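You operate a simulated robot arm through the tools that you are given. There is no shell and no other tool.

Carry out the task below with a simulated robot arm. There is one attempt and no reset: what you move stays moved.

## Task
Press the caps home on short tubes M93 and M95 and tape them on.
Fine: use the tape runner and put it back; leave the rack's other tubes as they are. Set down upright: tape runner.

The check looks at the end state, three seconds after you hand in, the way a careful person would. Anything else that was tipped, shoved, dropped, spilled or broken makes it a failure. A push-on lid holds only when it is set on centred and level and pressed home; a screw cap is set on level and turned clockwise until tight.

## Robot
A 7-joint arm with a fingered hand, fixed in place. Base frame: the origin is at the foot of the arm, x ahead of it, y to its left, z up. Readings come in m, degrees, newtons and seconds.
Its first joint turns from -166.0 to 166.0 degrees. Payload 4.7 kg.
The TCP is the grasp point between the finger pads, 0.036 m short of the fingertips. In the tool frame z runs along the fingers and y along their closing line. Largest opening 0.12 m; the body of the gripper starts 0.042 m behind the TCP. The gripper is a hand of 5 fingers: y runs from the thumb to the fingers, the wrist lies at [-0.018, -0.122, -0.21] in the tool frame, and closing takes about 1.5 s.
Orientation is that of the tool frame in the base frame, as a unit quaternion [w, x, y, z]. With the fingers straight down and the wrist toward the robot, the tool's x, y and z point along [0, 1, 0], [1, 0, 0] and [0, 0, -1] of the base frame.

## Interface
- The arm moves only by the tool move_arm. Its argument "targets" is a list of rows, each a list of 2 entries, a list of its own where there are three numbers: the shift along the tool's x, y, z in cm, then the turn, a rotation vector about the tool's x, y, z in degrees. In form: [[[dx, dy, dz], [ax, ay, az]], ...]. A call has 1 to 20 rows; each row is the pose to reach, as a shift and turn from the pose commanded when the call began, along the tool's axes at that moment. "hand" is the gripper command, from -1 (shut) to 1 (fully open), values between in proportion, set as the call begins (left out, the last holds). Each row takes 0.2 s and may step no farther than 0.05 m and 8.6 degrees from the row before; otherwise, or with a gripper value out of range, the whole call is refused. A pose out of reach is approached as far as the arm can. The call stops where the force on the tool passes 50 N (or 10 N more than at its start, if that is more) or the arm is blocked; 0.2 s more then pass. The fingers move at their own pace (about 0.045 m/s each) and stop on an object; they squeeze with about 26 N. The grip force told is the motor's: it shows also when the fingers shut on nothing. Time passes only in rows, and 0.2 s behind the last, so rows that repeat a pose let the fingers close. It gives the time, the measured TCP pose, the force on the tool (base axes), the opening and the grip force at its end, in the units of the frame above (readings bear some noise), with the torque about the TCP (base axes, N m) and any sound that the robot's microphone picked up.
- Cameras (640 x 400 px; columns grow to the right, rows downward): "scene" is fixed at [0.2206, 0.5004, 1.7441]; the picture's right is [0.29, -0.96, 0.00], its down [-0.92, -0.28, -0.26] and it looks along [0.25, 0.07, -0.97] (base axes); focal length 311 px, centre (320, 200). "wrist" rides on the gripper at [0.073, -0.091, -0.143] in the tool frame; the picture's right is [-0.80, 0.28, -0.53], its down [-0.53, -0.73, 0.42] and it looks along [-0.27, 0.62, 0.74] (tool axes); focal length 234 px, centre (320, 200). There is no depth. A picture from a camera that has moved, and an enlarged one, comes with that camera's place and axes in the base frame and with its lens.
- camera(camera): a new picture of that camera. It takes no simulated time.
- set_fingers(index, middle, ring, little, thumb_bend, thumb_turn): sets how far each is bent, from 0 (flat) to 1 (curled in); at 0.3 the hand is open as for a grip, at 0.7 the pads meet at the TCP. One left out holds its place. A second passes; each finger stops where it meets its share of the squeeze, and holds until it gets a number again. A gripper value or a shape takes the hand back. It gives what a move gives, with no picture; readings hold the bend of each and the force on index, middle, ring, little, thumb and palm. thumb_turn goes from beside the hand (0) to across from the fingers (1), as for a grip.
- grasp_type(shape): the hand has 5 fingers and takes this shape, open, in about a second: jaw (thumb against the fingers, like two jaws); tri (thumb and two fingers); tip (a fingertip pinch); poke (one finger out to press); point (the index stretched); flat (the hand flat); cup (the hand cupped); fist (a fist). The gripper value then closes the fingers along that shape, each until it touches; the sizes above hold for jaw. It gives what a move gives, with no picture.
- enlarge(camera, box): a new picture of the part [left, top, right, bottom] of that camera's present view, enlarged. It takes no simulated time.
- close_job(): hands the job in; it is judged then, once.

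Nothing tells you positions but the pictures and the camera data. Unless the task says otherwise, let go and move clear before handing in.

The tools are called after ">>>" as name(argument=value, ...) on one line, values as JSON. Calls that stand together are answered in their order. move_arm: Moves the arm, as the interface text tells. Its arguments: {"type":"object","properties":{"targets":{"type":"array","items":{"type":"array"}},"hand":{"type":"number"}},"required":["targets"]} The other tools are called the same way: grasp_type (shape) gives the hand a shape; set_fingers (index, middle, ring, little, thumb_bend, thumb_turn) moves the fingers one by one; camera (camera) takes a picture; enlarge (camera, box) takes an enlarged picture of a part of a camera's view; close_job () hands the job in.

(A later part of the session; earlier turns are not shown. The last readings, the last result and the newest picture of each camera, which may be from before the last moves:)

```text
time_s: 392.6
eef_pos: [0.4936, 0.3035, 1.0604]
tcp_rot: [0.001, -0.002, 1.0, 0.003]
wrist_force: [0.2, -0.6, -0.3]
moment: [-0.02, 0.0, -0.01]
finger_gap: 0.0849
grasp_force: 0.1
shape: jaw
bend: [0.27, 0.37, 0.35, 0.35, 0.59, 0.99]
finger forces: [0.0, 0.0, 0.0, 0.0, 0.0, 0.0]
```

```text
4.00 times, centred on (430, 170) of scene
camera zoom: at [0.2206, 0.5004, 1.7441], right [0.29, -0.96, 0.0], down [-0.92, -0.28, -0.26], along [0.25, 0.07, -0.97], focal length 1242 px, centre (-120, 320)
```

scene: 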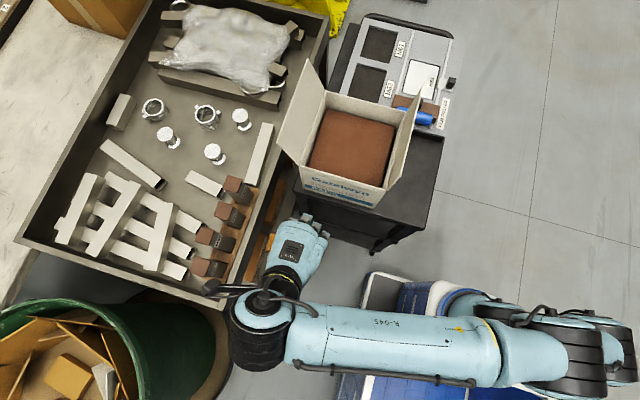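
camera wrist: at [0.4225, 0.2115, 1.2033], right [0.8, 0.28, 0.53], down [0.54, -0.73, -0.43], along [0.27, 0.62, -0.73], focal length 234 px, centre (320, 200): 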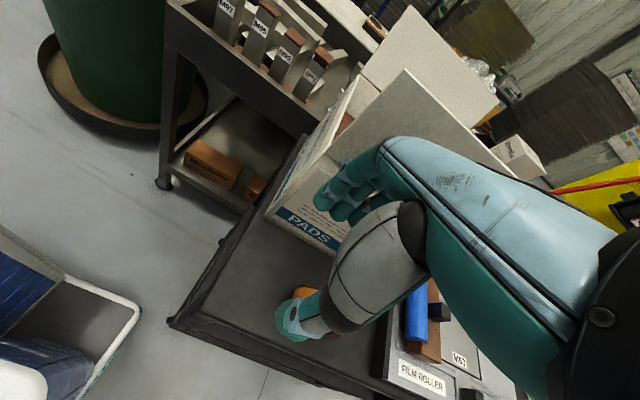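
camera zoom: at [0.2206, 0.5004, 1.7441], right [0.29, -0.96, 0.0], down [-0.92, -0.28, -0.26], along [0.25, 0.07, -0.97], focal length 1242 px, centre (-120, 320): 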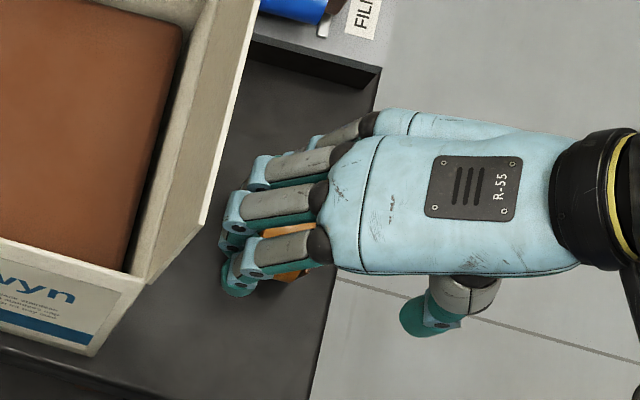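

>>> move_arm(targets=[[[-4, 0, 0], [0, 0, 0]], [[-8, 0, -0.5], [0, 0, 0]], [[-12.5, 0, -1], [0, 0, 0]], [[-12.5, 0, -1], [0, 0, 0]]])

>>> enlarge(camera="wrist", box=[200, 170, 360, 330])

>>> enlarge(camera="scene", box=[380, 120, 480, 220])

```text
time_s: 393.6
eef_pos: [0.6217, 0.3041, 1.0693]
tcp_rot: [0.001, -0.002, 1.0, 0.002]
wrist_force: [-0.6, -0.2, 0.1]
moment: [0.02, 0.0, 0.03]
finger_gap: 0.085
grasp_force: 0.0
shape: jaw
bend: [0.27, 0.37, 0.35, 0.35, 0.59, 0.99]
finger forces: [0.0, 0.1, 0.1, 0.0, 0.1, 0.0]
```

```text
2.50 times, centred on (280, 250) of wrist
camera zoom: at [0.5488, 0.212, 1.2117], right [0.8, 0.28, 0.53], down [0.54, -0.73, -0.43], along [0.27, 0.62, -0.73], focal length 585 px, centre (420, 75)
```

zoom: 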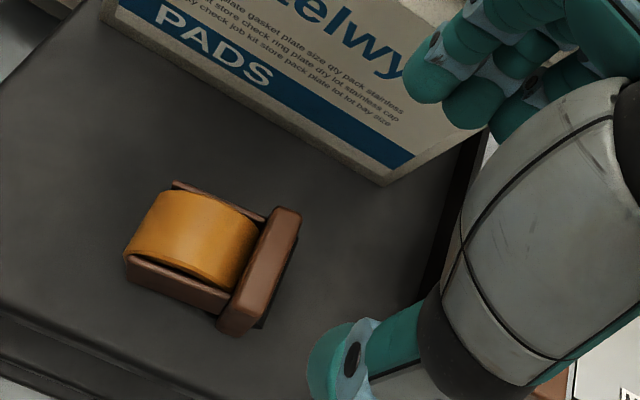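

```text
4.00 times, centred on (430, 170) of scene
camera zoom: at [0.2206, 0.5004, 1.7441], right [0.29, -0.96, 0.0], down [-0.92, -0.28, -0.26], along [0.25, 0.07, -0.97], focal length 1242 px, centre (-120, 320)
```

zoom: 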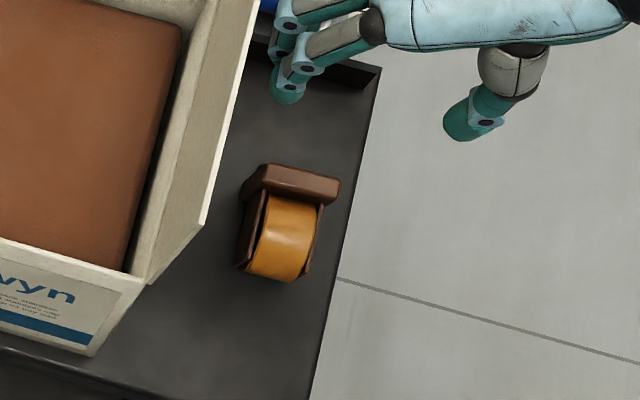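

The runner lies well inside the cart. I take it by the cheeks from the front and bring it upright.

>>> move_arm(targets=[[[1.6, 0, 0], [0, -8, 0]], [[3.2, 0, 0], [0, -16, 0]], [[4.8, 0, 0], [0, -24, 0]], [[6.4, 0, 0], [0, -32, 0]], [[8, 0, 0], [0, -40, 0]], [[9.6, 0, 0], [0, -48, 0]], [[11.2, 0, 0], [0, -56, 0]], [[12.8, 0, 0], [0, -64, 0]], [[14.4, 0, 0], [0, -72, 0]], [[16, 0, 0], [0, -80, 0]], [[17.5, 0, 0], [0, -88, 0]], [[17.5, 0, 0], [0, -88, 0]]])

>>> move_arm(targets=[[[4, 0, 0], [0, 0, 0]], [[8, -0.1, 0], [0, 0, 0]], [[12, -0.2, 0], [0, 0, 0]], [[16, -0.2, 1], [0, 0, 0]], [[18, -0.2, 4], [0, 0, 0]], [[18, -0.2, 7], [0, 0, 0]], [[18, -0.2, 10], [0, 0, 0]], [[18, -0.2, 13.2], [0, 0, 0]], [[18, -0.2, 13.2], [0, 0, 0]]])

>>> enlarge(camera="scene", box=[380, 120, 480, 220])

```text
time_s: 396.2
eef_pos: [0.4454, 0.3031, 1.0686]
tcp_rot: [0.696, 0.0, 0.718, 0.003]
wrist_force: [-0.3, 0.1, 0.6]
moment: [0.03, 0.05, -0.01]
finger_gap: 0.085
grasp_force: 0.1
shape: jaw
bend: [0.27, 0.37, 0.35, 0.35, 0.59, 0.99]
finger forces: [0.0, 0.0, 0.0, 0.1, 0.0, 0.1]
```

```text
time_s: 398.2
eef_pos: [0.5716, 0.3024, 0.8834]
tcp_rot: [0.696, -0.001, 0.718, 0.002]
wrist_force: [-0.2, -0.2, 0.1]
moment: [0.0, 0.02, -0.01]
finger_gap: 0.0849
grasp_force: 0.0
shape: jaw
bend: [0.27, 0.37, 0.35, 0.35, 0.59, 0.99]
finger forces: [0.0, 0.0, 0.0, 0.0, 0.1, 0.0]
```

```text
4.00 times, centred on (430, 170) of scene
camera zoom: at [0.2206, 0.5004, 1.7441], right [0.29, -0.96, 0.0], down [-0.92, -0.28, -0.26], along [0.25, 0.07, -0.97], focal length 1242 px, centre (-120, 320)
```

zoom: 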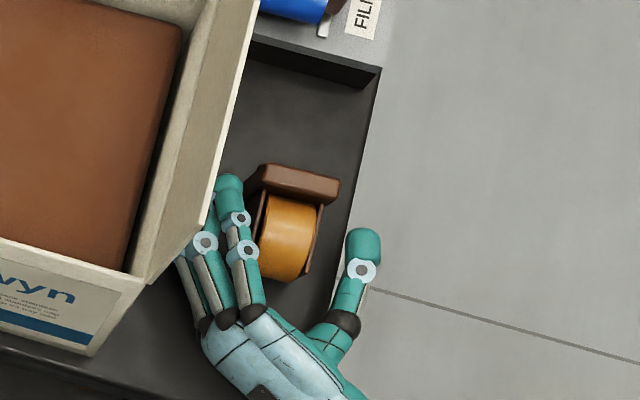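

>>> move_arm(targets=[[[0, 0, 0], [0, 0, 0]], [[0, 0, 0], [0, 0, 0]], [[0, 0, 0], [0, 0, 0]], [[0, 0, 0], [0, 0, 0]], [[0, 0, 0], [0, 0, 0]], [[0, 0, 0], [0, 0, 0]], [[0, 0, 0], [0, 0, 0]], [[0, 0, 0], [0, 0, 0]]], hand=-1)

>>> move_arm(targets=[[[-2, 0, 0], [0, 0, 0]], [[-5, 0, -1], [0, 0, 0]], [[-9, 0, -2], [0, 0, 0]], [[-13, 0, -3], [0, 0, 0]], [[-17, 0, -4], [0, 0, 0]]])

>>> move_arm(targets=[[[0, 0, 0], [0, 8, 0]], [[0, 0, 0], [0, 16, 0]], [[0, 0, 0], [0, 24, 0]], [[0, 0, 0], [0, 32, 0]], [[0, 0, 0], [0, 40, 0]], [[0, 0, 0], [0, 48, 0]], [[0, 0, 0], [0, 56, 0]], [[0, 0, 0], [0, 64, 0]], [[0, 0, 0], [0, 72, 0]], [[0, 0, 0], [0, 80, 0]], [[0, 0, 0], [0, 88, 0]], [[0, 0, 0], [0, 88, 0]]])

>>> enlarge(camera="wrist", box=[210, 150, 410, 340])

```text
time_s: 400.0
eef_pos: [0.5709, 0.3018, 0.8835]
tcp_rot: [0.696, 0.0, 0.718, 0.002]
wrist_force: [-0.4, -0.2, 0.0]
moment: [-0.06, -0.02, 0.05]
finger_gap: 0.0413
grasp_force: 26.0
shape: jaw
bend: [0.74, 0.51, 0.55, 0.51, 0.74, 1.0]
finger forces: [13.6, 8.4, 0.1, 0.1, 22.7, 0.1]
```

```text
time_s: 401.2
eef_pos: [0.5376, 0.3018, 1.0514]
tcp_rot: [0.695, -0.001, 0.719, 0.001]
wrist_force: [-0.5, -0.1, -2.4]
moment: [-0.02, 0.04, -0.03]
finger_gap: 0.0416
grasp_force: 26.1
shape: jaw
bend: [0.74, 0.51, 0.55, 0.51, 0.74, 1.0]
finger forces: [14.9, 7.8, 0.1, 0.0, 22.7, 0.1]
```

```text
time_s: 403.8
eef_pos: [0.5372, 0.3024, 1.0556]
tcp_rot: [0.0, -0.002, 1.0, 0.002]
wrist_force: [-0.2, 0.7, -2.6]
moment: [0.0, -0.01, 0.01]
finger_gap: 0.0408
grasp_force: 25.9
shape: jaw
bend: [0.74, 0.51, 0.55, 0.51, 0.74, 1.0]
finger forces: [14.4, 7.5, 0.0, 0.0, 21.9, 0.1]
```

```text
2.11 times, centred on (310, 245) of wrist
camera zoom: at [0.4651, 0.2098, 1.1995], right [0.8, 0.28, 0.53], down [0.54, -0.73, -0.43], along [0.27, 0.62, -0.73], focal length 493 px, centre (341, 105)
```

zoom: 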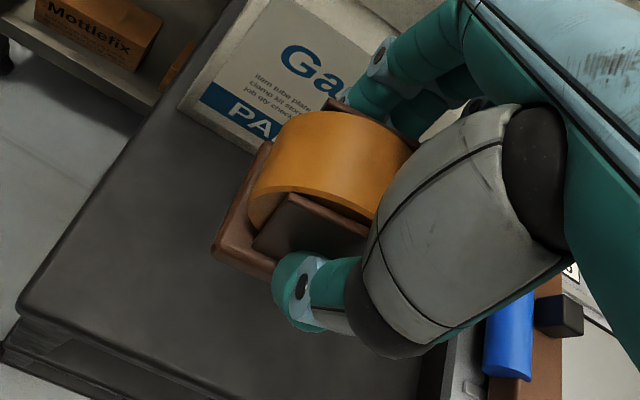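

The runner is upright in my hand. I go to M95 for the base run drawn toward me, which also pulls M95 straight.

>>> move_arm(targets=[[[3.5, -0.8, -2.5], [0, 0, 0]], [[7.5, -1.6, -4.5], [0, 0, 0]], [[12, -2.3, -6], [0, 0, 0]], [[16.5, -2.3, -6], [0, 0, 0]], [[20.5, -2.3, -6], [0, 0, 0]], [[24, -2.3, -6], [0, 0, 0]]])

>>> move_arm(targets=[[[0.5, 2.7, 0], [0, 0, 7.5]], [[1, 5.4, 0], [0, 0, 15]], [[1.5, 8.1, 0], [0, 0, 22.5]], [[2, 10.8, 0], [0, 0, 30]], [[2.5, 13.5, 0], [0, 0, 37.5]], [[3, 16.2, 0], [0, 0, 45]], [[3.5, 18.9, 0], [0, 0, 52.5]], [[4, 21.6, 0], [0, 0, 60]], [[4.5, 24.3, 0], [0, 0, 67.5]], [[5, 27, 0], [0, 0, 75]], [[5.3, 29.7, 0], [0, 0, 82.5]], [[5.3, 32, 0], [0, 0, 90]]])

>>> camera(camera="wrist")

>>> enlarge(camera="scene", box=[180, 165, 280, 290])

```text
time_s: 405.2
eef_pos: [0.2946, 0.2775, 1.1134]
tcp_rot: [0.002, -0.001, 1.0, 0.002]
wrist_force: [0.3, 1.0, -2.7]
moment: [-0.05, 0.0, 0.01]
finger_gap: 0.0413
grasp_force: 26.1
shape: jaw
bend: [0.74, 0.51, 0.55, 0.51, 0.74, 1.0]
finger forces: [14.3, 7.7, 0.0, 0.0, 22.0, 0.0]
```

```text
time_s: 407.8
eef_pos: [0.2422, 0.5959, 1.1143]
tcp_rot: [0.0, 0.707, 0.707, 0.003]
wrist_force: [0.2, -0.2, -1.5]
moment: [0.02, 0.0, 0.01]
finger_gap: 0.041
grasp_force: 26.4
shape: jaw
bend: [0.74, 0.51, 0.55, 0.51, 0.74, 1.0]
finger forces: [14.4, 7.8, 0.1, 0.0, 22.1, 0.1]
```

```text
taken
camera wrist: at [0.1516, 0.6671, 1.2587], right [0.28, -0.81, 0.52], down [-0.73, -0.53, -0.43], along [0.62, -0.26, -0.74], focal length 234 px, centre (320, 200)
```

wrist: 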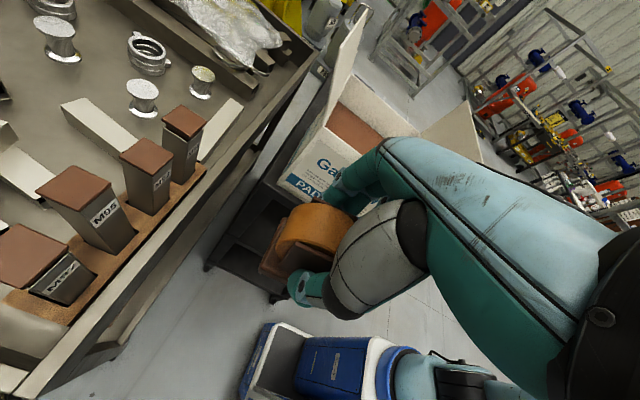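

```text
3.20 times, centred on (230, 228) of scene
camera zoom: at [0.2206, 0.5004, 1.7441], right [0.29, -0.96, 0.0], down [-0.92, -0.28, -0.26], along [0.25, 0.07, -0.97], focal length 994 px, centre (608, 112)
```

zoom: 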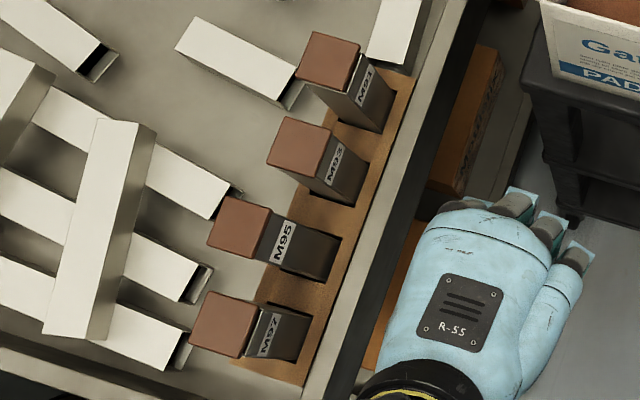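

M95 is leaning back about 21 mm. I bring the base over its rear half and lower gently onto the cap.

>>> move_arm(targets=[[[4, 0.1, 0.5], [0, 1, 0]], [[8, 0.2, 1], [0, 2, 0]], [[12, 0.2, 1.5], [0, 3, 0]], [[16, 0.2, 2], [0, 4, 0]], [[20, 0.2, 2.4], [0, 5, 0]], [[24, 0.2, 2.4], [0, 5, 0]], [[24, 0.2, 5.5], [0, 5, 0]], [[24, 0.2, 8.4], [0, 5, 0]], [[24, 0.2, 9.6], [0, 5, 0]], [[24, 0.2, 9.6], [0, 5, 0]]])

>>> enlarge(camera="wrist", box=[160, 110, 360, 310])

```text
time_s: 410.0
eef_pos: [0.2455, 0.8386, 1.0201]
tcp_rot: [-0.03, 0.705, 0.707, 0.034]
wrist_force: [-0.4, 0.1, -2.6]
moment: [-0.02, 0.01, -0.01]
finger_gap: 0.041
grasp_force: 26.1
shape: jaw
bend: [0.74, 0.51, 0.55, 0.51, 0.74, 1.0]
finger forces: [14.1, 8.2, 0.0, 0.0, 22.5, 0.1]
out of reach, approached as far as the arm can: row 6
```

```text
2.00 times, centred on (260, 210) of wrist
camera zoom: at [0.1538, 0.8973, 1.1704], right [0.28, -0.85, 0.45], down [-0.73, -0.49, -0.47], along [0.62, -0.2, -0.76], focal length 468 px, centre (440, 180)
```

zoom: 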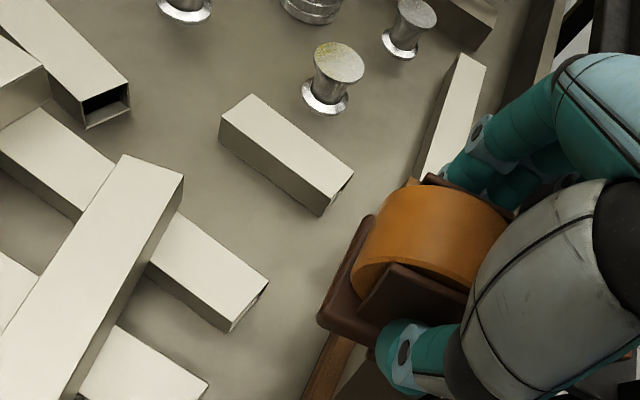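

>>> move_arm(targets=[[[-0.07, 0, 0.8], [0, 0, 0]], [[-0.1, 0, 1.1], [0, 0, 0]], [[-0.11, 0, 1.3], [0, 0, 0]], [[-0.13, 0, 1.5], [0, 0, 0]], [[-0.13, 0, 1.5], [0, 0, 0]]])

>>> move_arm(targets=[[[-0.01, 0, 0.15], [0, 0, 0]], [[-0.03, 0, 0.3], [0, 0, 0]], [[-0.03, 0, 0.3], [0, 0, 0]]])

```text
time_s: 411.2
eef_pos: [0.2445, 0.8387, 1.006]
tcp_rot: [-0.031, 0.706, 0.707, 0.033]
wrist_force: [0.3, 0.4, -1.7]
moment: [0.0, 0.05, -0.03]
finger_gap: 0.0409
grasp_force: 25.9
shape: jaw
bend: [0.74, 0.51, 0.55, 0.51, 0.74, 1.0]
finger forces: [14.4, 8.2, 0.1, 0.1, 22.6, 0.0]
```

```text
time_s: 412.0
eef_pos: [0.2456, 0.8363, 1.0038]
tcp_rot: [-0.031, 0.705, 0.708, 0.034]
wrist_force: [-1.1, 0.7, 6.9]
moment: [-0.13, -0.11, 0.02]
finger_gap: 0.0415
grasp_force: 26.0
shape: jaw
bend: [0.74, 0.51, 0.55, 0.51, 0.75, 1.0]
finger forces: [14.0, 13.4, 0.0, 0.0, 23.5, 0.1]
```

Contact at about 9 N on M95's cap. I draw the base toward me across the cap for 65 mm.

>>> move_arm(targets=[[[-0.5, 0, -0.04], [0, 0, 0]], [[-1.0, 0, -0.07], [0, 0, 0]], [[-1.5, 0, -0.1], [0, 0, 0]], [[-2.0, 0, -0.13], [0, 0, 0]], [[-2.5, 0, -0.15], [0, 0, 0]], [[-3.0, 0, -0.17], [0, 0, 0]]])

>>> enlarge(camera="wrist", box=[160, 110, 360, 310])

>>> move_arm(targets=[[[-0.5, 0, -0.02], [0, 0, 0]], [[-1.0, 0, -0.04], [0, 0, 0]], [[-1.5, 0, -0.06], [0, 0, 0]], [[-2.0, 0, -0.08], [0, 0, 0]], [[-2.5, 0, -0.1], [0, 0, 0]], [[-3.0, 0, -0.12], [0, 0, 0]], [[-3.5, 0, -0.14], [0, 0, 0]]])

>>> enlarge(camera="wrist", box=[160, 110, 360, 310])

```text
time_s: 413.4
eef_pos: [0.2439, 0.8083, 1.0033]
tcp_rot: [-0.031, 0.705, 0.707, 0.035]
wrist_force: [-0.8, 6.1, 26.0]
moment: [0.42, -0.02, 0.13]
finger_gap: 0.0431
grasp_force: 26.0
shape: jaw
bend: [0.74, 0.51, 0.55, 0.51, 0.75, 1.0]
finger forces: [17.1, 8.5, 0.1, 0.0, 26.6, 0.0]
```

```text
2.00 times, centred on (260, 210) of wrist
camera zoom: at [0.1525, 0.8658, 1.1532], right [0.28, -0.85, 0.45], down [-0.73, -0.49, -0.48], along [0.62, -0.19, -0.76], focal length 468 px, centre (440, 180)
```

zoom: 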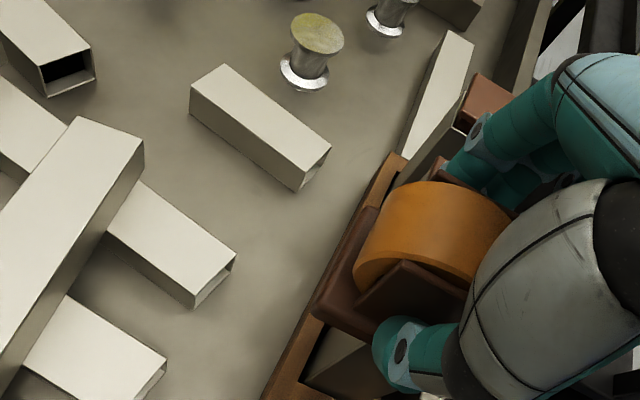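

```text
time_s: 415.0
eef_pos: [0.2449, 0.7723, 1.0012]
tcp_rot: [-0.033, 0.705, 0.708, 0.034]
wrist_force: [0.1, 2.7, 36.7]
moment: [0.42, -0.16, 0.08]
finger_gap: 0.0444
grasp_force: 25.3
shape: jaw
bend: [0.74, 0.51, 0.55, 0.51, 0.76, 0.99]
finger forces: [17.9, 14.3, 0.1, 0.0, 28.5, 0.0]
```

```text
2.00 times, centred on (260, 210) of wrist
camera zoom: at [0.1529, 0.8305, 1.1515], right [0.28, -0.85, 0.45], down [-0.73, -0.49, -0.48], along [0.62, -0.19, -0.76], focal length 468 px, centre (440, 180)
```

zoom: 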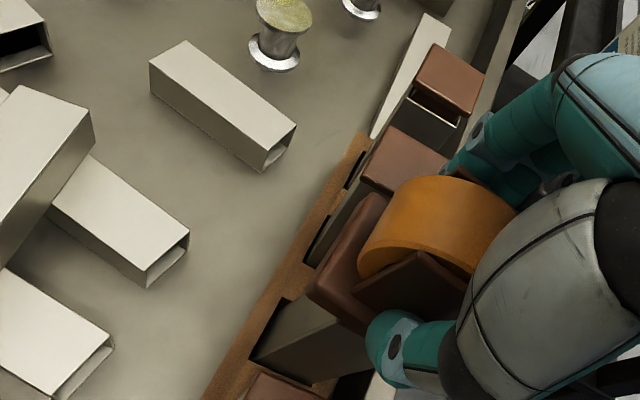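

The base has run 64 mm over M95's cap under load. I lift off and check both tubes for tape and posture.

>>> move_arm(targets=[[[0.02, 0, -0.2], [0, 0, 0]], [[0.05, 0, -0.6], [0, 0, 0]], [[0.15, 0, -1.8], [0, 0, 0]], [[0.3, 0, -4], [0, 0, 0]], [[-3, 0, -6], [0, 0, 0]], [[-7.5, 0, -7], [0, -2, 0]], [[-12, 0, -8], [0, -5, 0]], [[-16, 0, -8], [0, -5, 0]], [[-19, 0, -8], [0, -5, 0]]])

>>> enlarge(camera="scene", box=[180, 165, 280, 290])

>>> camera(camera="wrist")

>>> enlarge(camera="wrist", box=[0, 90, 200, 290])

```text
time_s: 417.0
eef_pos: [0.2457, 0.5793, 1.0584]
tcp_rot: [0.0, 0.706, 0.708, 0.001]
wrist_force: [-0.3, 0.2, -2.5]
moment: [0.0, 0.0, -0.02]
finger_gap: 0.0424
grasp_force: 26.2
shape: jaw
bend: [0.74, 0.51, 0.55, 0.51, 0.76, 1.0]
finger forces: [14.1, 8.8, 0.0, 0.0, 22.9, 0.0]
```

```text
3.20 times, centred on (230, 228) of scene
camera zoom: at [0.2206, 0.5004, 1.7441], right [0.29, -0.96, 0.0], down [-0.92, -0.28, -0.26], along [0.25, 0.07, -0.97], focal length 994 px, centre (608, 112)
```

zoom: 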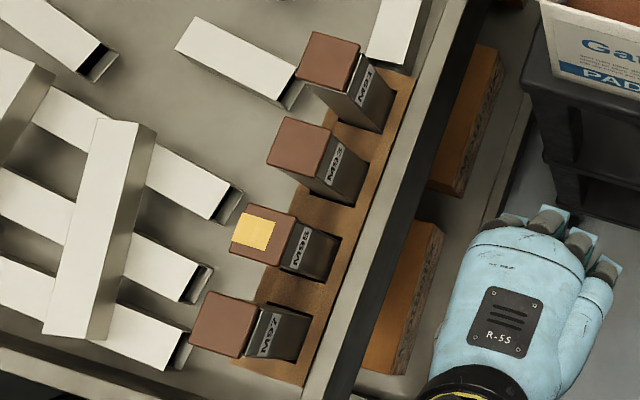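

```text
taken
camera wrist: at [0.1545, 0.6501, 1.2027], right [0.28, -0.8, 0.53], down [-0.73, -0.53, -0.43], along [0.62, -0.26, -0.74], focal length 234 px, centre (320, 200)
```

wrist: 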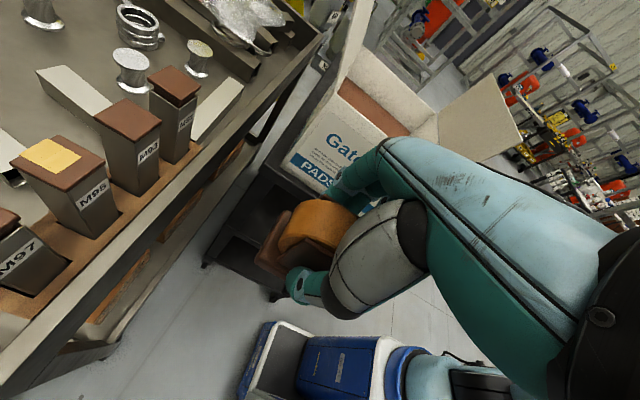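

```text
2.00 times, centred on (100, 190) of wrist
camera zoom: at [0.1545, 0.6501, 1.2027], right [0.28, -0.8, 0.53], down [-0.73, -0.53, -0.43], along [0.62, -0.26, -0.74], focal length 468 px, centre (760, 220)
```

zoom: 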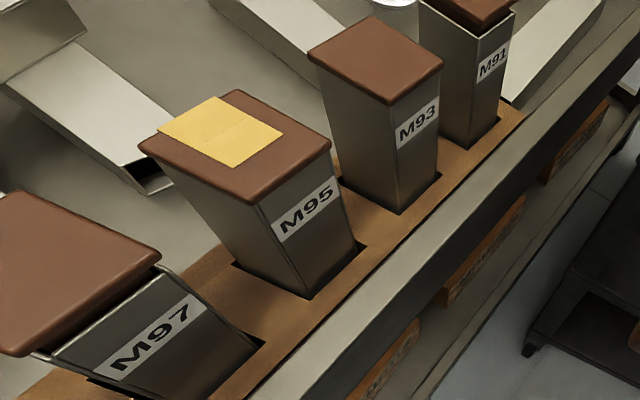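

Tape at last: a yellow strip now lies on M95's cap, and M95 stands straight again. So the runner's flat base is the part that lays tape when it slides under pressure. The strip stops short of the front edge, so I go back and run it on over the front edge.

>>> move_arm(targets=[[[4, 0, 0], [0, 1, 0]], [[8, 0, 0], [0, 2, 0]], [[12, 0, 0], [0, 3, 0]], [[16, 0, 0], [0, 4, 0]], [[20, 0, 0.5], [0, 5, 0]], [[21.5, 0, 2.5], [0, 5, 0]], [[21.5, 0, 4], [0, 5, 0]], [[21.5, 0, 4.6], [0, 5, 0]], [[21.5, 0, 4.6], [0, 5, 0]]])

>>> enlarge(camera="wrist", box=[160, 110, 360, 310])

```text
time_s: 419.0
eef_pos: [0.2434, 0.7916, 1.0166]
tcp_rot: [-0.032, 0.705, 0.708, 0.033]
wrist_force: [-0.6, -0.1, -1.9]
moment: [-0.01, 0.0, -0.03]
finger_gap: 0.0422
grasp_force: 26.3
shape: jaw
bend: [0.74, 0.51, 0.55, 0.51, 0.76, 1.0]
finger forces: [14.1, 9.0, 0.1, 0.0, 22.9, 0.1]
```

```text
2.00 times, centred on (260, 210) of wrist
camera zoom: at [0.1528, 0.8507, 1.1657], right [0.28, -0.85, 0.45], down [-0.73, -0.49, -0.47], along [0.62, -0.2, -0.76], focal length 468 px, centre (440, 180)
```

zoom: 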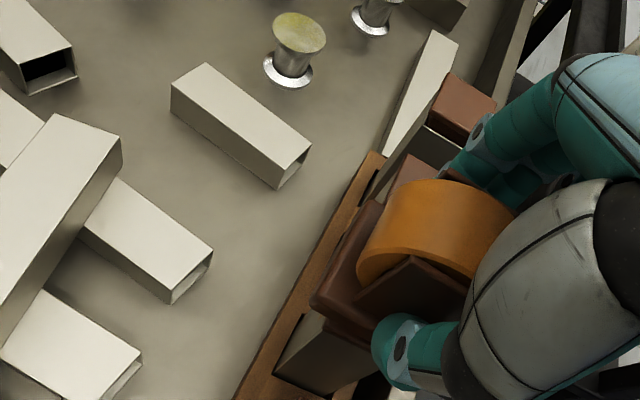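

>>> move_arm(targets=[[[-0.05, 0, 0.6], [0, 0, 0]], [[-0.08, 0, 0.95], [0, 0, 0]], [[-0.1, 0, 1.15], [0, 0, 0]], [[-0.1, 0, 1.15], [0, 0, 0]]])

>>> move_arm(targets=[[[-0.01, 0, 0.1], [0, 0, 0]], [[-0.02, 0, 0.2], [0, 0, 0]], [[-0.02, 0, 0.2], [0, 0, 0]]])

```text
time_s: 420.0
eef_pos: [0.2447, 0.7905, 1.005]
tcp_rot: [-0.031, 0.706, 0.707, 0.034]
wrist_force: [0.7, -0.1, -1.5]
moment: [-0.01, 0.03, -0.01]
finger_gap: 0.0422
grasp_force: 26.0
shape: jaw
bend: [0.74, 0.51, 0.55, 0.51, 0.76, 1.0]
finger forces: [14.1, 8.9, 0.0, 0.0, 22.9, 0.0]
```

```text
time_s: 420.8
eef_pos: [0.2444, 0.7907, 1.0037]
tcp_rot: [-0.032, 0.705, 0.708, 0.034]
wrist_force: [0.1, -0.6, -1.3]
moment: [-0.05, -0.06, 0.01]
finger_gap: 0.042
grasp_force: 26.0
shape: jaw
bend: [0.74, 0.51, 0.55, 0.51, 0.76, 1.0]
finger forces: [13.9, 9.6, 0.0, 0.0, 23.0, 0.0]
```

>>> move_arm(targets=[[[-0.01, 0, 0.1], [0, 0, 0]], [[-0.02, 0, 0.2], [0, 0, 0]], [[-0.02, 0, 0.2], [0, 0, 0]]])

```text
time_s: 421.6
eef_pos: [0.2448, 0.7919, 1.0015]
tcp_rot: [-0.031, 0.705, 0.708, 0.033]
wrist_force: [0.5, -0.3, 10.0]
moment: [-0.16, -0.28, 0.03]
finger_gap: 0.0429
grasp_force: 26.1
shape: jaw
bend: [0.74, 0.5, 0.55, 0.51, 0.76, 1.0]
finger forces: [14.0, 17.0, 0.1, 0.1, 24.0, 0.0]
```

About 12 N of contact. I draw it on over the front edge.

>>> move_arm(targets=[[[-0.4, 0, -0.03], [0, 0, 0]], [[-0.8, 0, -0.06], [0, 0, 0]], [[-1.2, 0, -0.09], [0, 0, 0]], [[-1.6, 0, -0.12], [0, 0, 0]], [[-2.0, 0, -0.15], [0, 0, 0]], [[-2.4, 0, -0.18], [0, 0, 0]], [[-2.8, 0, -0.21], [0, 0, 0]], [[-3.2, 0, -0.24], [0, 0, 0]], [[-3.6, 0, -0.27], [0, 0, 0]], [[-4.0, 0, -0.3], [0, 0, 0]], [[-4.4, 0, -0.33], [0, 0, 0]], [[-4.8, 0, -0.36], [0, 0, 0]]])

>>> enlarge(camera="wrist", box=[160, 110, 360, 310])

```text
time_s: 424.2
eef_pos: [0.2449, 0.7436, 0.9999]
tcp_rot: [-0.031, 0.705, 0.708, 0.034]
wrist_force: [-1.0, 0.9, 4.5]
moment: [0.19, -0.04, -0.01]
finger_gap: 0.043
grasp_force: 25.9
shape: jaw
bend: [0.74, 0.51, 0.55, 0.51, 0.76, 1.0]
finger forces: [16.0, 7.4, 0.1, 0.0, 23.6, 0.1]
```

```text
2.00 times, centred on (260, 210) of wrist
camera zoom: at [0.1532, 0.8024, 1.1487], right [0.28, -0.85, 0.45], down [-0.73, -0.49, -0.47], along [0.62, -0.2, -0.76], focal length 468 px, centre (440, 180)
```

zoom: 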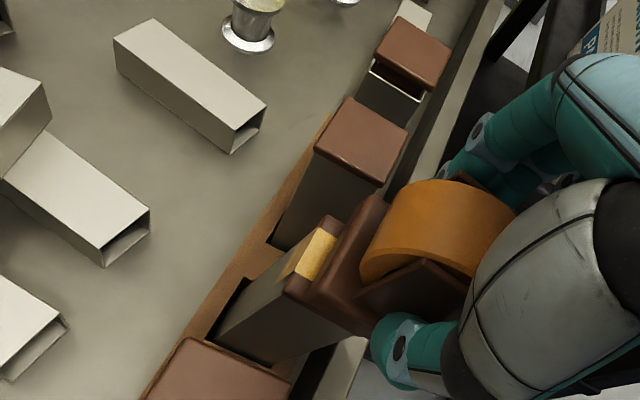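

I can see the strip also folds down the rear side of the tube. I lift off and look at the whole strip.

>>> move_arm(targets=[[[0.02, 0, -0.2], [0, 0, 0]], [[0.05, 0, -0.6], [0, 0, 0]], [[0.1, 0, -2], [0, 0, 0]], [[-1, 0, -5], [0, 0, 0]], [[-4, 0, -7], [0, -1, 0]], [[-8, 0, -8], [0, -3, 0]], [[-12, 0, -8], [0, -5, 0]], [[-16, 0, -8], [0, -5, 0]]])

>>> enlarge(camera="scene", box=[190, 175, 270, 275])

>>> enlarge(camera="wrist", box=[0, 90, 200, 290])

```text
time_s: 426.0
eef_pos: [0.2454, 0.5803, 1.0659]
tcp_rot: [0.002, 0.706, 0.708, 0.001]
wrist_force: [-0.5, -0.2, -3.3]
moment: [-0.02, 0.0, -0.01]
finger_gap: 0.0422
grasp_force: 25.7
shape: jaw
bend: [0.74, 0.51, 0.55, 0.51, 0.76, 1.0]
finger forces: [14.3, 8.5, 0.0, 0.1, 22.7, 0.1]
```

```text
4.00 times, centred on (230, 225) of scene
camera zoom: at [0.2206, 0.5004, 1.7441], right [0.29, -0.96, 0.0], down [-0.92, -0.28, -0.26], along [0.25, 0.07, -0.97], focal length 1242 px, centre (680, 100)
```

zoom: 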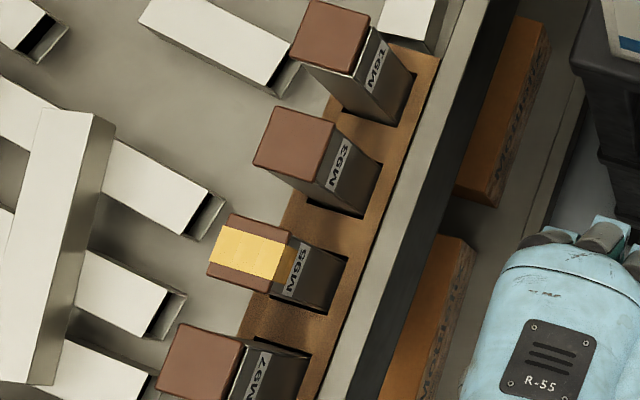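

```text
2.00 times, centred on (100, 190) of wrist
camera zoom: at [0.1533, 0.6504, 1.209], right [0.28, -0.8, 0.53], down [-0.73, -0.53, -0.43], along [0.62, -0.26, -0.74], focal length 468 px, centre (760, 220)
```

zoom: 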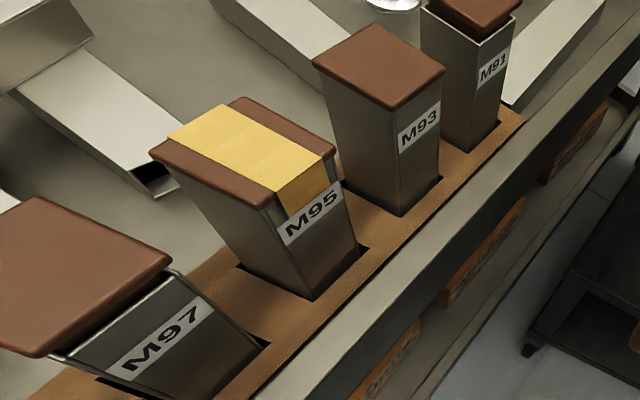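

M95 is now taped: the strip covers the cap from back to front and folds down onto the tube. I do the same for M93, starting behind the rear edge and drawing toward me.

>>> move_arm(targets=[[[3.8, 1.5, -2], [0, 1, 0]], [[7.8, 3, -2.5], [0, 2, 0]], [[11.8, 4.5, -2.5], [0, 3, 0]], [[15.8, 6, -2], [0, 4, 0]], [[19.8, 7.1, -1], [0, 5, 0]], [[24, 7.1, -0.5], [0, 5, 0]], [[24, 7.1, 2], [0, 5, 0]], [[24, 7.1, 3.6], [0, 5, 0]], [[24, 7.1, 4.6], [0, 5, 0]], [[24, 7.1, 4.6], [0, 5, 0]]])

>>> enlarge(camera="wrist", box=[160, 110, 360, 310])

>>> enlarge(camera="scene", box=[170, 140, 320, 290])

```text
time_s: 428.2
eef_pos: [0.3158, 0.8174, 1.0196]
tcp_rot: [-0.031, 0.705, 0.707, 0.034]
wrist_force: [0.7, -0.2, -2.2]
moment: [0.03, -0.02, 0.03]
finger_gap: 0.0423
grasp_force: 26.6
shape: jaw
bend: [0.74, 0.51, 0.55, 0.51, 0.76, 1.0]
finger forces: [14.1, 8.5, 0.0, 0.1, 22.4, 0.0]
```

```text
2.00 times, centred on (260, 210) of wrist
camera zoom: at [0.2241, 0.876, 1.1695], right [0.28, -0.85, 0.45], down [-0.73, -0.49, -0.47], along [0.62, -0.2, -0.76], focal length 468 px, centre (440, 180)
```

zoom: 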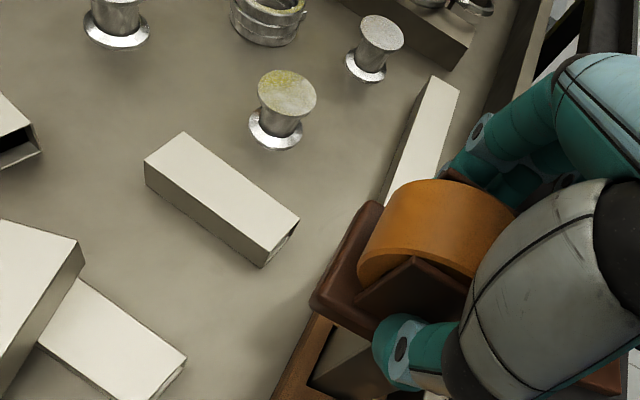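

```text
2.67 times, centred on (245, 215) of scene
camera zoom: at [0.2206, 0.5004, 1.7441], right [0.29, -0.96, 0.0], down [-0.92, -0.28, -0.26], along [0.25, 0.07, -0.97], focal length 828 px, centre (520, 160)
```

zoom: 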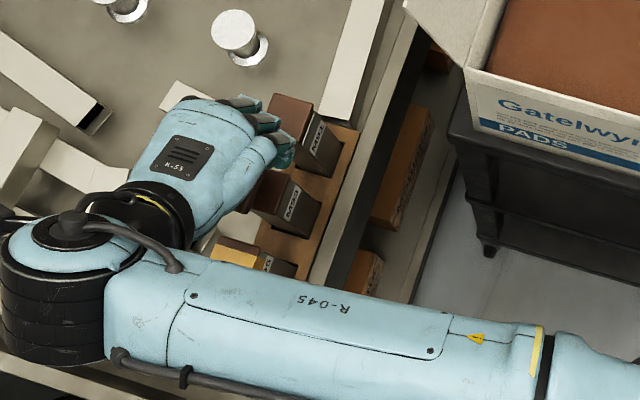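

>>> move_arm(targets=[[[-0.07, 0, 0.8], [0, 0, 0]], [[-0.11, 0, 1.25], [0, 0, 0]], [[-0.13, 0, 1.5], [0, 0, 0]], [[-0.13, 0, 1.5], [0, 0, 0]]])

>>> move_arm(targets=[[[-0.01, 0, 0.1], [0, 0, 0]], [[-0.02, 0, 0.2], [0, 0, 0]], [[-0.02, 0, 0.2], [0, 0, 0]]])

```text
time_s: 429.2
eef_pos: [0.3155, 0.8158, 1.0043]
tcp_rot: [-0.03, 0.705, 0.708, 0.033]
wrist_force: [0.2, -0.2, -2.0]
moment: [0.01, 0.01, 0.0]
finger_gap: 0.0423
grasp_force: 25.8
shape: jaw
bend: [0.74, 0.51, 0.55, 0.51, 0.76, 1.0]
finger forces: [14.0, 8.4, 0.1, 0.1, 22.4, 0.0]
```

```text
time_s: 430.0
eef_pos: [0.3166, 0.8173, 1.0039]
tcp_rot: [-0.031, 0.705, 0.708, 0.034]
wrist_force: [-0.1, -0.6, -1.1]
moment: [-0.05, -0.02, 0.0]
finger_gap: 0.0421
grasp_force: 25.8
shape: jaw
bend: [0.74, 0.51, 0.55, 0.51, 0.76, 1.0]
finger forces: [14.0, 9.4, 0.0, 0.0, 22.5, 0.1]
```

>>> move_arm(targets=[[[-0.01, 0, 0.1], [0, 0, 0]], [[-0.02, 0, 0.2], [0, 0, 0]], [[-0.02, 0, 0.2], [0, 0, 0]]])

```text
time_s: 430.8
eef_pos: [0.3153, 0.8175, 1.004]
tcp_rot: [-0.032, 0.705, 0.708, 0.034]
wrist_force: [0.9, 1.2, 7.9]
moment: [-0.03, -0.26, 0.05]
finger_gap: 0.0424
grasp_force: 26.1
shape: jaw
bend: [0.74, 0.5, 0.55, 0.51, 0.76, 1.0]
finger forces: [14.1, 14.2, 0.0, 0.1, 23.3, 0.0]
```

About 10 N on M93's cap. I draw the base toward me right across it.

>>> move_arm(targets=[[[-0.5, 0, -0.04], [0, 0, 0]], [[-1.0, 0, -0.08], [0, 0, 0]], [[-1.5, 0, -0.12], [0, 0, 0]], [[-2.0, 0, -0.16], [0, 0, 0]], [[-2.5, 0, -0.2], [0, 0, 0]], [[-3.0, 0, -0.24], [0, 0, 0]], [[-3.5, 0, -0.28], [0, 0, 0]], [[-4.0, 0, -0.32], [0, 0, 0]]])

>>> enlarge(camera="wrist", box=[160, 110, 360, 310])

```text
time_s: 432.6
eef_pos: [0.3156, 0.7777, 1.0019]
tcp_rot: [-0.032, 0.705, 0.708, 0.034]
wrist_force: [0.8, 2.3, 26.2]
moment: [0.34, -0.2, 0.01]
finger_gap: 0.0437
grasp_force: 26.0
shape: jaw
bend: [0.74, 0.5, 0.55, 0.51, 0.76, 1.0]
finger forces: [17.2, 13.9, 0.0, 0.1, 25.6, 0.0]
```

```text
2.00 times, centred on (260, 210) of wrist
camera zoom: at [0.2238, 0.8356, 1.1523], right [0.28, -0.85, 0.45], down [-0.73, -0.49, -0.48], along [0.62, -0.19, -0.76], focal length 468 px, centre (440, 180)
```

zoom: 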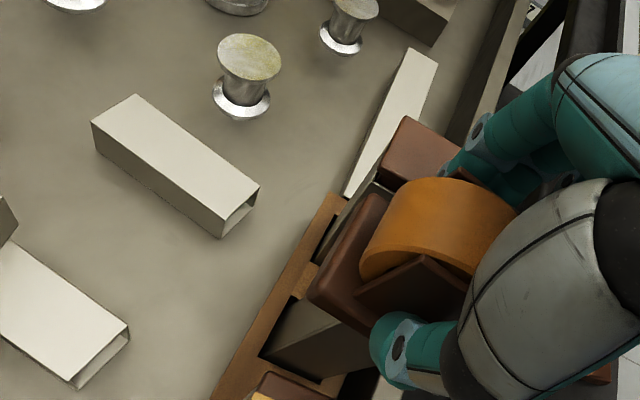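

>>> move_arm(targets=[[[-0.5, 0, -0.08], [0, 0, 0]], [[-1.0, 0, -0.13], [0, 0, 0]], [[-1.5, 0, -0.17], [0, 0, 0]], [[-2.0, 0, -0.2], [0, 0, 0]], [[-2.5, 0, -0.22], [0, 0, 0]], [[-3.0, 0, -0.24], [0, 0, 0]], [[-3.4, 0, -0.26], [0, 0, 0]], [[-3.8, 0, -0.28], [0, 0, 0]]])

>>> enlarge(camera="wrist", box=[160, 110, 360, 310])

>>> move_arm(targets=[[[0.02, 0, -0.2], [0, 0, 0]], [[0.05, 0, -0.6], [0, 0, 0]], [[0.1, 0, -2], [0, 0, 0]], [[-1, 0, -5], [0, 0, 0]], [[-4, 0, -7], [0, -1, 0]], [[-8, 0, -8], [0, -3, 0]], [[-12, 0, -8], [0, -5, 0]], [[-16, 0, -8], [0, -5, 0]]])

>>> enlarge(camera="scene", box=[190, 165, 270, 275])

>>> enlarge(camera="wrist", box=[30, 90, 210, 270])

```text
time_s: 434.4
eef_pos: [0.3171, 0.7392, 0.9984]
tcp_rot: [-0.03, 0.705, 0.708, 0.032]
wrist_force: [0.4, 0.3, 0.9]
moment: [0.12, -0.01, -0.01]
finger_gap: 0.0426
grasp_force: 25.8
shape: jaw
bend: [0.74, 0.51, 0.55, 0.51, 0.76, 1.0]
finger forces: [15.8, 7.6, 0.0, 0.0, 23.2, 0.0]
```

```text
2.00 times, centred on (260, 210) of wrist
camera zoom: at [0.2252, 0.7983, 1.1478], right [0.28, -0.85, 0.45], down [-0.73, -0.5, -0.47], along [0.62, -0.2, -0.76], focal length 468 px, centre (440, 180)
```

zoom: 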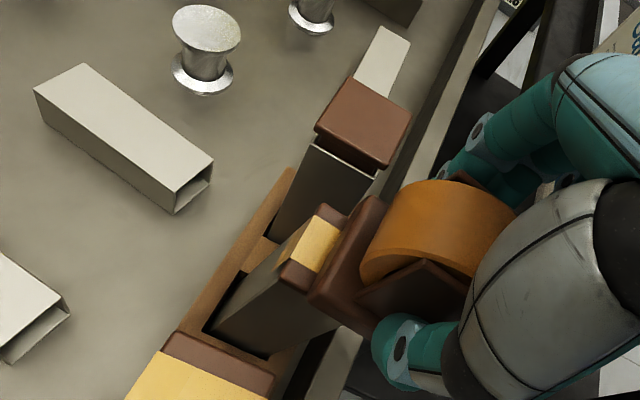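

```text
time_s: 436.2
eef_pos: [0.3144, 0.5728, 1.0625]
tcp_rot: [0.0, 0.706, 0.709, 0.001]
wrist_force: [-0.1, 0.4, -3.1]
moment: [-0.04, 0.01, 0.01]
finger_gap: 0.0422
grasp_force: 25.9
shape: jaw
bend: [0.74, 0.51, 0.55, 0.51, 0.76, 1.0]
finger forces: [14.3, 8.7, 0.0, 0.0, 22.7, 0.1]
```

```text
3.64 times, centred on (230, 220) of scene
camera zoom: at [0.2206, 0.5004, 1.7441], right [0.29, -0.96, 0.0], down [-0.92, -0.28, -0.26], along [0.25, 0.07, -0.97], focal length 1129 px, centre (647, 127)
```

zoom: 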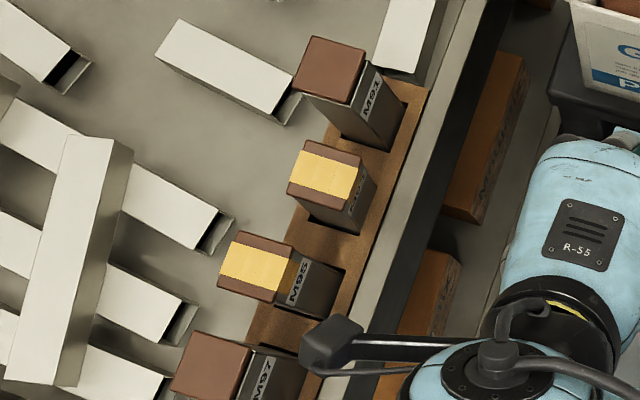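

```text
2.22 times, centred on (120, 180) of wrist
camera zoom: at [0.2229, 0.6446, 1.2068], right [0.28, -0.8, 0.52], down [-0.73, -0.53, -0.43], along [0.62, -0.26, -0.74], focal length 520 px, centre (764, 244)
```

zoom: 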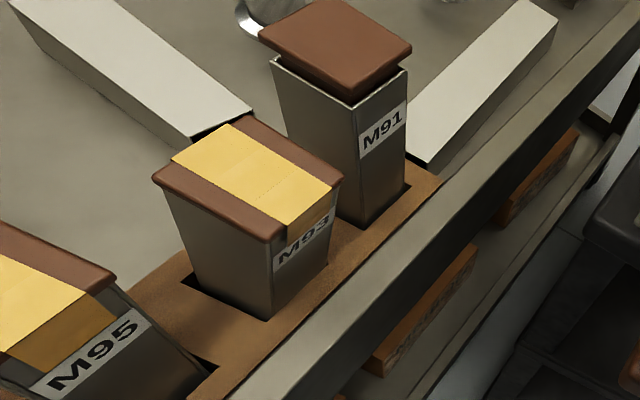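

Both M93 and M95 now carry a strip over the cap with both ends folded onto the tube. M93 is leaning forward in its slot, which I'll straighten with an empty hand after putting the runner back. I carry the runner home first.

>>> move_arm(targets=[[[0, -0.7, -2.7], [0, 0, 0]], [[0, -1.4, -5.3], [0, 0, 0]]])

>>> move_arm(targets=[[[-2.5, 0, 0], [0, 0, -7.5]], [[-5, 0, 0], [0, 0, -15]], [[-7.5, 0, 0], [0, 0, -22.5]], [[-10, 0, 0], [0, 0, -30]], [[-12.5, 0, 0], [0, 0, -37.5]], [[-15, 0, 0], [0, 0, -45]], [[-17.5, 0, 0], [0, 0, -52.5]], [[-20, 0, 0], [0, 0, -60]], [[-22.5, 0, 0], [0, 0, -67.5]], [[-25, 0, 0], [0, 0, -75]], [[-27.5, 0, 0], [0, 0, -82.5]], [[-30, 0, 0], [0, 0, -90]]])

>>> enlarge(camera="wrist", box=[210, 150, 410, 340])

>>> enlarge(camera="scene", box=[180, 165, 280, 290])

```text
time_s: 436.8
eef_pos: [0.3001, 0.5729, 1.118]
tcp_rot: [0.0, 0.706, 0.709, 0.003]
wrist_force: [1.4, 0.6, -2.4]
moment: [-0.02, -0.02, 0.0]
finger_gap: 0.0421
grasp_force: 26.0
shape: jaw
bend: [0.74, 0.51, 0.55, 0.51, 0.76, 1.0]
finger forces: [14.3, 8.7, 0.0, 0.0, 22.8, 0.0]
```

```text
time_s: 439.4
eef_pos: [0.3047, 0.274, 1.1151]
tcp_rot: [0.001, -0.002, 1.0, 0.001]
wrist_force: [0.5, 0.0, -2.8]
moment: [0.05, -0.02, 0.04]
finger_gap: 0.0421
grasp_force: 26.3
shape: jaw
bend: [0.74, 0.51, 0.55, 0.51, 0.76, 1.0]
finger forces: [14.2, 8.3, 0.1, 0.0, 22.5, 0.0]
```

```text
2.11 times, centred on (310, 245) of wrist
camera zoom: at [0.233, 0.1812, 1.2599], right [0.8, 0.28, 0.53], down [0.54, -0.73, -0.43], along [0.27, 0.62, -0.73], focal length 493 px, centre (341, 105)
```

zoom: 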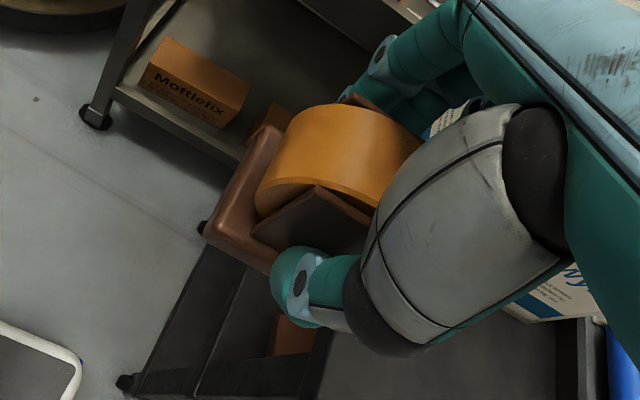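

```text
3.20 times, centred on (230, 228) of scene
camera zoom: at [0.2206, 0.5004, 1.7441], right [0.29, -0.96, 0.0], down [-0.92, -0.28, -0.26], along [0.25, 0.07, -0.97], focal length 994 px, centre (608, 112)
```

zoom: 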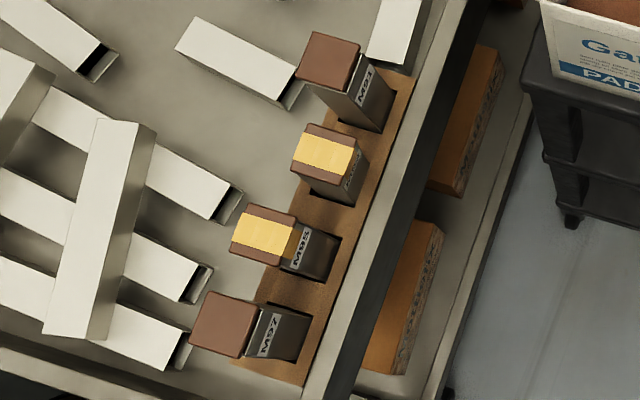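

The runner hangs nearly upright in the hand. I bring it over its original spot on the cart and lower it.

>>> move_arm(targets=[[[-2.5, 0, 0], [0, 0, 0]], [[-6.5, 0.3, 0], [0, 0, 0]], [[-11, 0.5, 0], [0, 0, 0]], [[-15.5, 0.8, 0], [0, 0, 0]], [[-20, 1.2, 0.5], [0, 0, 0]], [[-23.5, 1.6, 3], [0, 0, 0]], [[-26, 2, 6.5], [0, 0, 0]], [[-27.1, 2, 10.5], [0, 0, 0]], [[-27.1, 2, 14], [0, 0, 0]], [[-27.1, 2, 17], [0, 0, 0]], [[-27.1, 2, 17], [0, 0, 0]]])

>>> camera(camera="wrist")

>>> enlarge(camera="wrist", box=[210, 150, 410, 340])

>>> enlarge(camera="scene", box=[370, 110, 490, 230])

```text
time_s: 441.8
eef_pos: [0.5775, 0.2946, 0.9481]
tcp_rot: [0.002, -0.002, 1.0, 0.002]
wrist_force: [0.6, 0.4, -2.2]
moment: [-0.02, 0.0, -0.02]
finger_gap: 0.0419
grasp_force: 25.9
shape: jaw
bend: [0.74, 0.51, 0.55, 0.51, 0.76, 1.0]
finger forces: [14.1, 8.5, 0.1, 0.0, 22.4, 0.0]
```

```text
taken
camera wrist: at [0.5043, 0.2027, 1.0916], right [0.8, 0.28, 0.53], down [0.54, -0.73, -0.42], along [0.27, 0.62, -0.73], focal length 234 px, centre (320, 200)
```

wrist: 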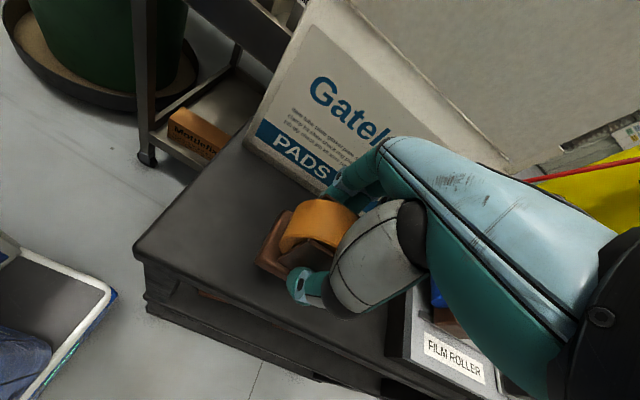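

```text
2.11 times, centred on (310, 245) of wrist
camera zoom: at [0.5043, 0.2027, 1.0916], right [0.8, 0.28, 0.53], down [0.54, -0.73, -0.42], along [0.27, 0.62, -0.73], focal length 493 px, centre (341, 105)
```

zoom: 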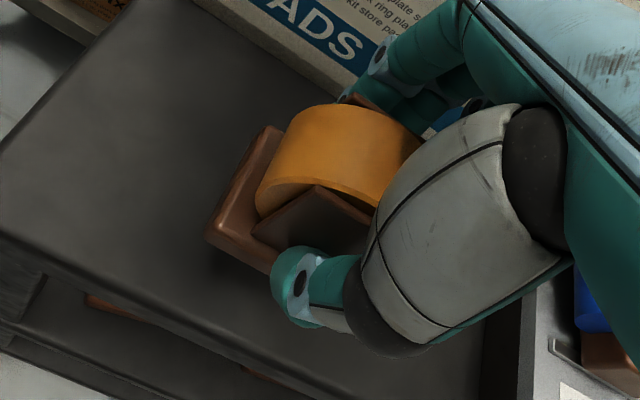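

```text
3.33 times, centred on (430, 170) of scene
camera zoom: at [0.2206, 0.5004, 1.7441], right [0.29, -0.96, 0.0], down [-0.92, -0.28, -0.26], along [0.25, 0.07, -0.97], focal length 1035 px, centre (-47, 300)
```

zoom: 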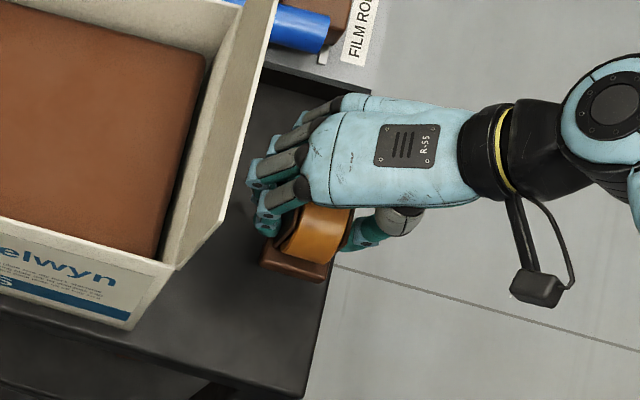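

>>> move_arm(targets=[[[0, 0, 1], [0, 0, 0]], [[0, 0, 2], [0, 0, 0]], [[0, 0, 2.8], [0, 0, 0]], [[0, 0, 3.1], [0, 0, 0]], [[0, 0, 3.3], [0, 0, 0]], [[0, 0, 3.3], [0, 0, 0]]])

>>> move_arm(targets=[[[0, 0, 0.1], [0, 0, 0]], [[0, 0, 0.2], [0, 0, 0]], [[0, 0, 0.2], [0, 0, 0]]])

```text
time_s: 443.2
eef_pos: [0.5754, 0.2948, 0.9157]
tcp_rot: [0.002, -0.002, 1.0, 0.001]
wrist_force: [-0.2, 0.9, -2.5]
moment: [-0.03, -0.02, 0.0]
finger_gap: 0.0426
grasp_force: 26.9
shape: jaw
bend: [0.74, 0.51, 0.55, 0.51, 0.76, 1.0]
finger forces: [14.0, 8.5, 0.0, 0.0, 22.4, 0.1]
```

```text
time_s: 444.0
eef_pos: [0.5758, 0.294, 0.9141]
tcp_rot: [0.002, -0.001, 1.0, 0.002]
wrist_force: [-0.1, -0.3, -2.1]
moment: [-0.03, 0.0, 0.0]
finger_gap: 0.0424
grasp_force: 26.4
shape: jaw
bend: [0.74, 0.51, 0.55, 0.51, 0.76, 1.0]
finger forces: [14.1, 8.5, 0.0, 0.1, 22.5, 0.1]
```

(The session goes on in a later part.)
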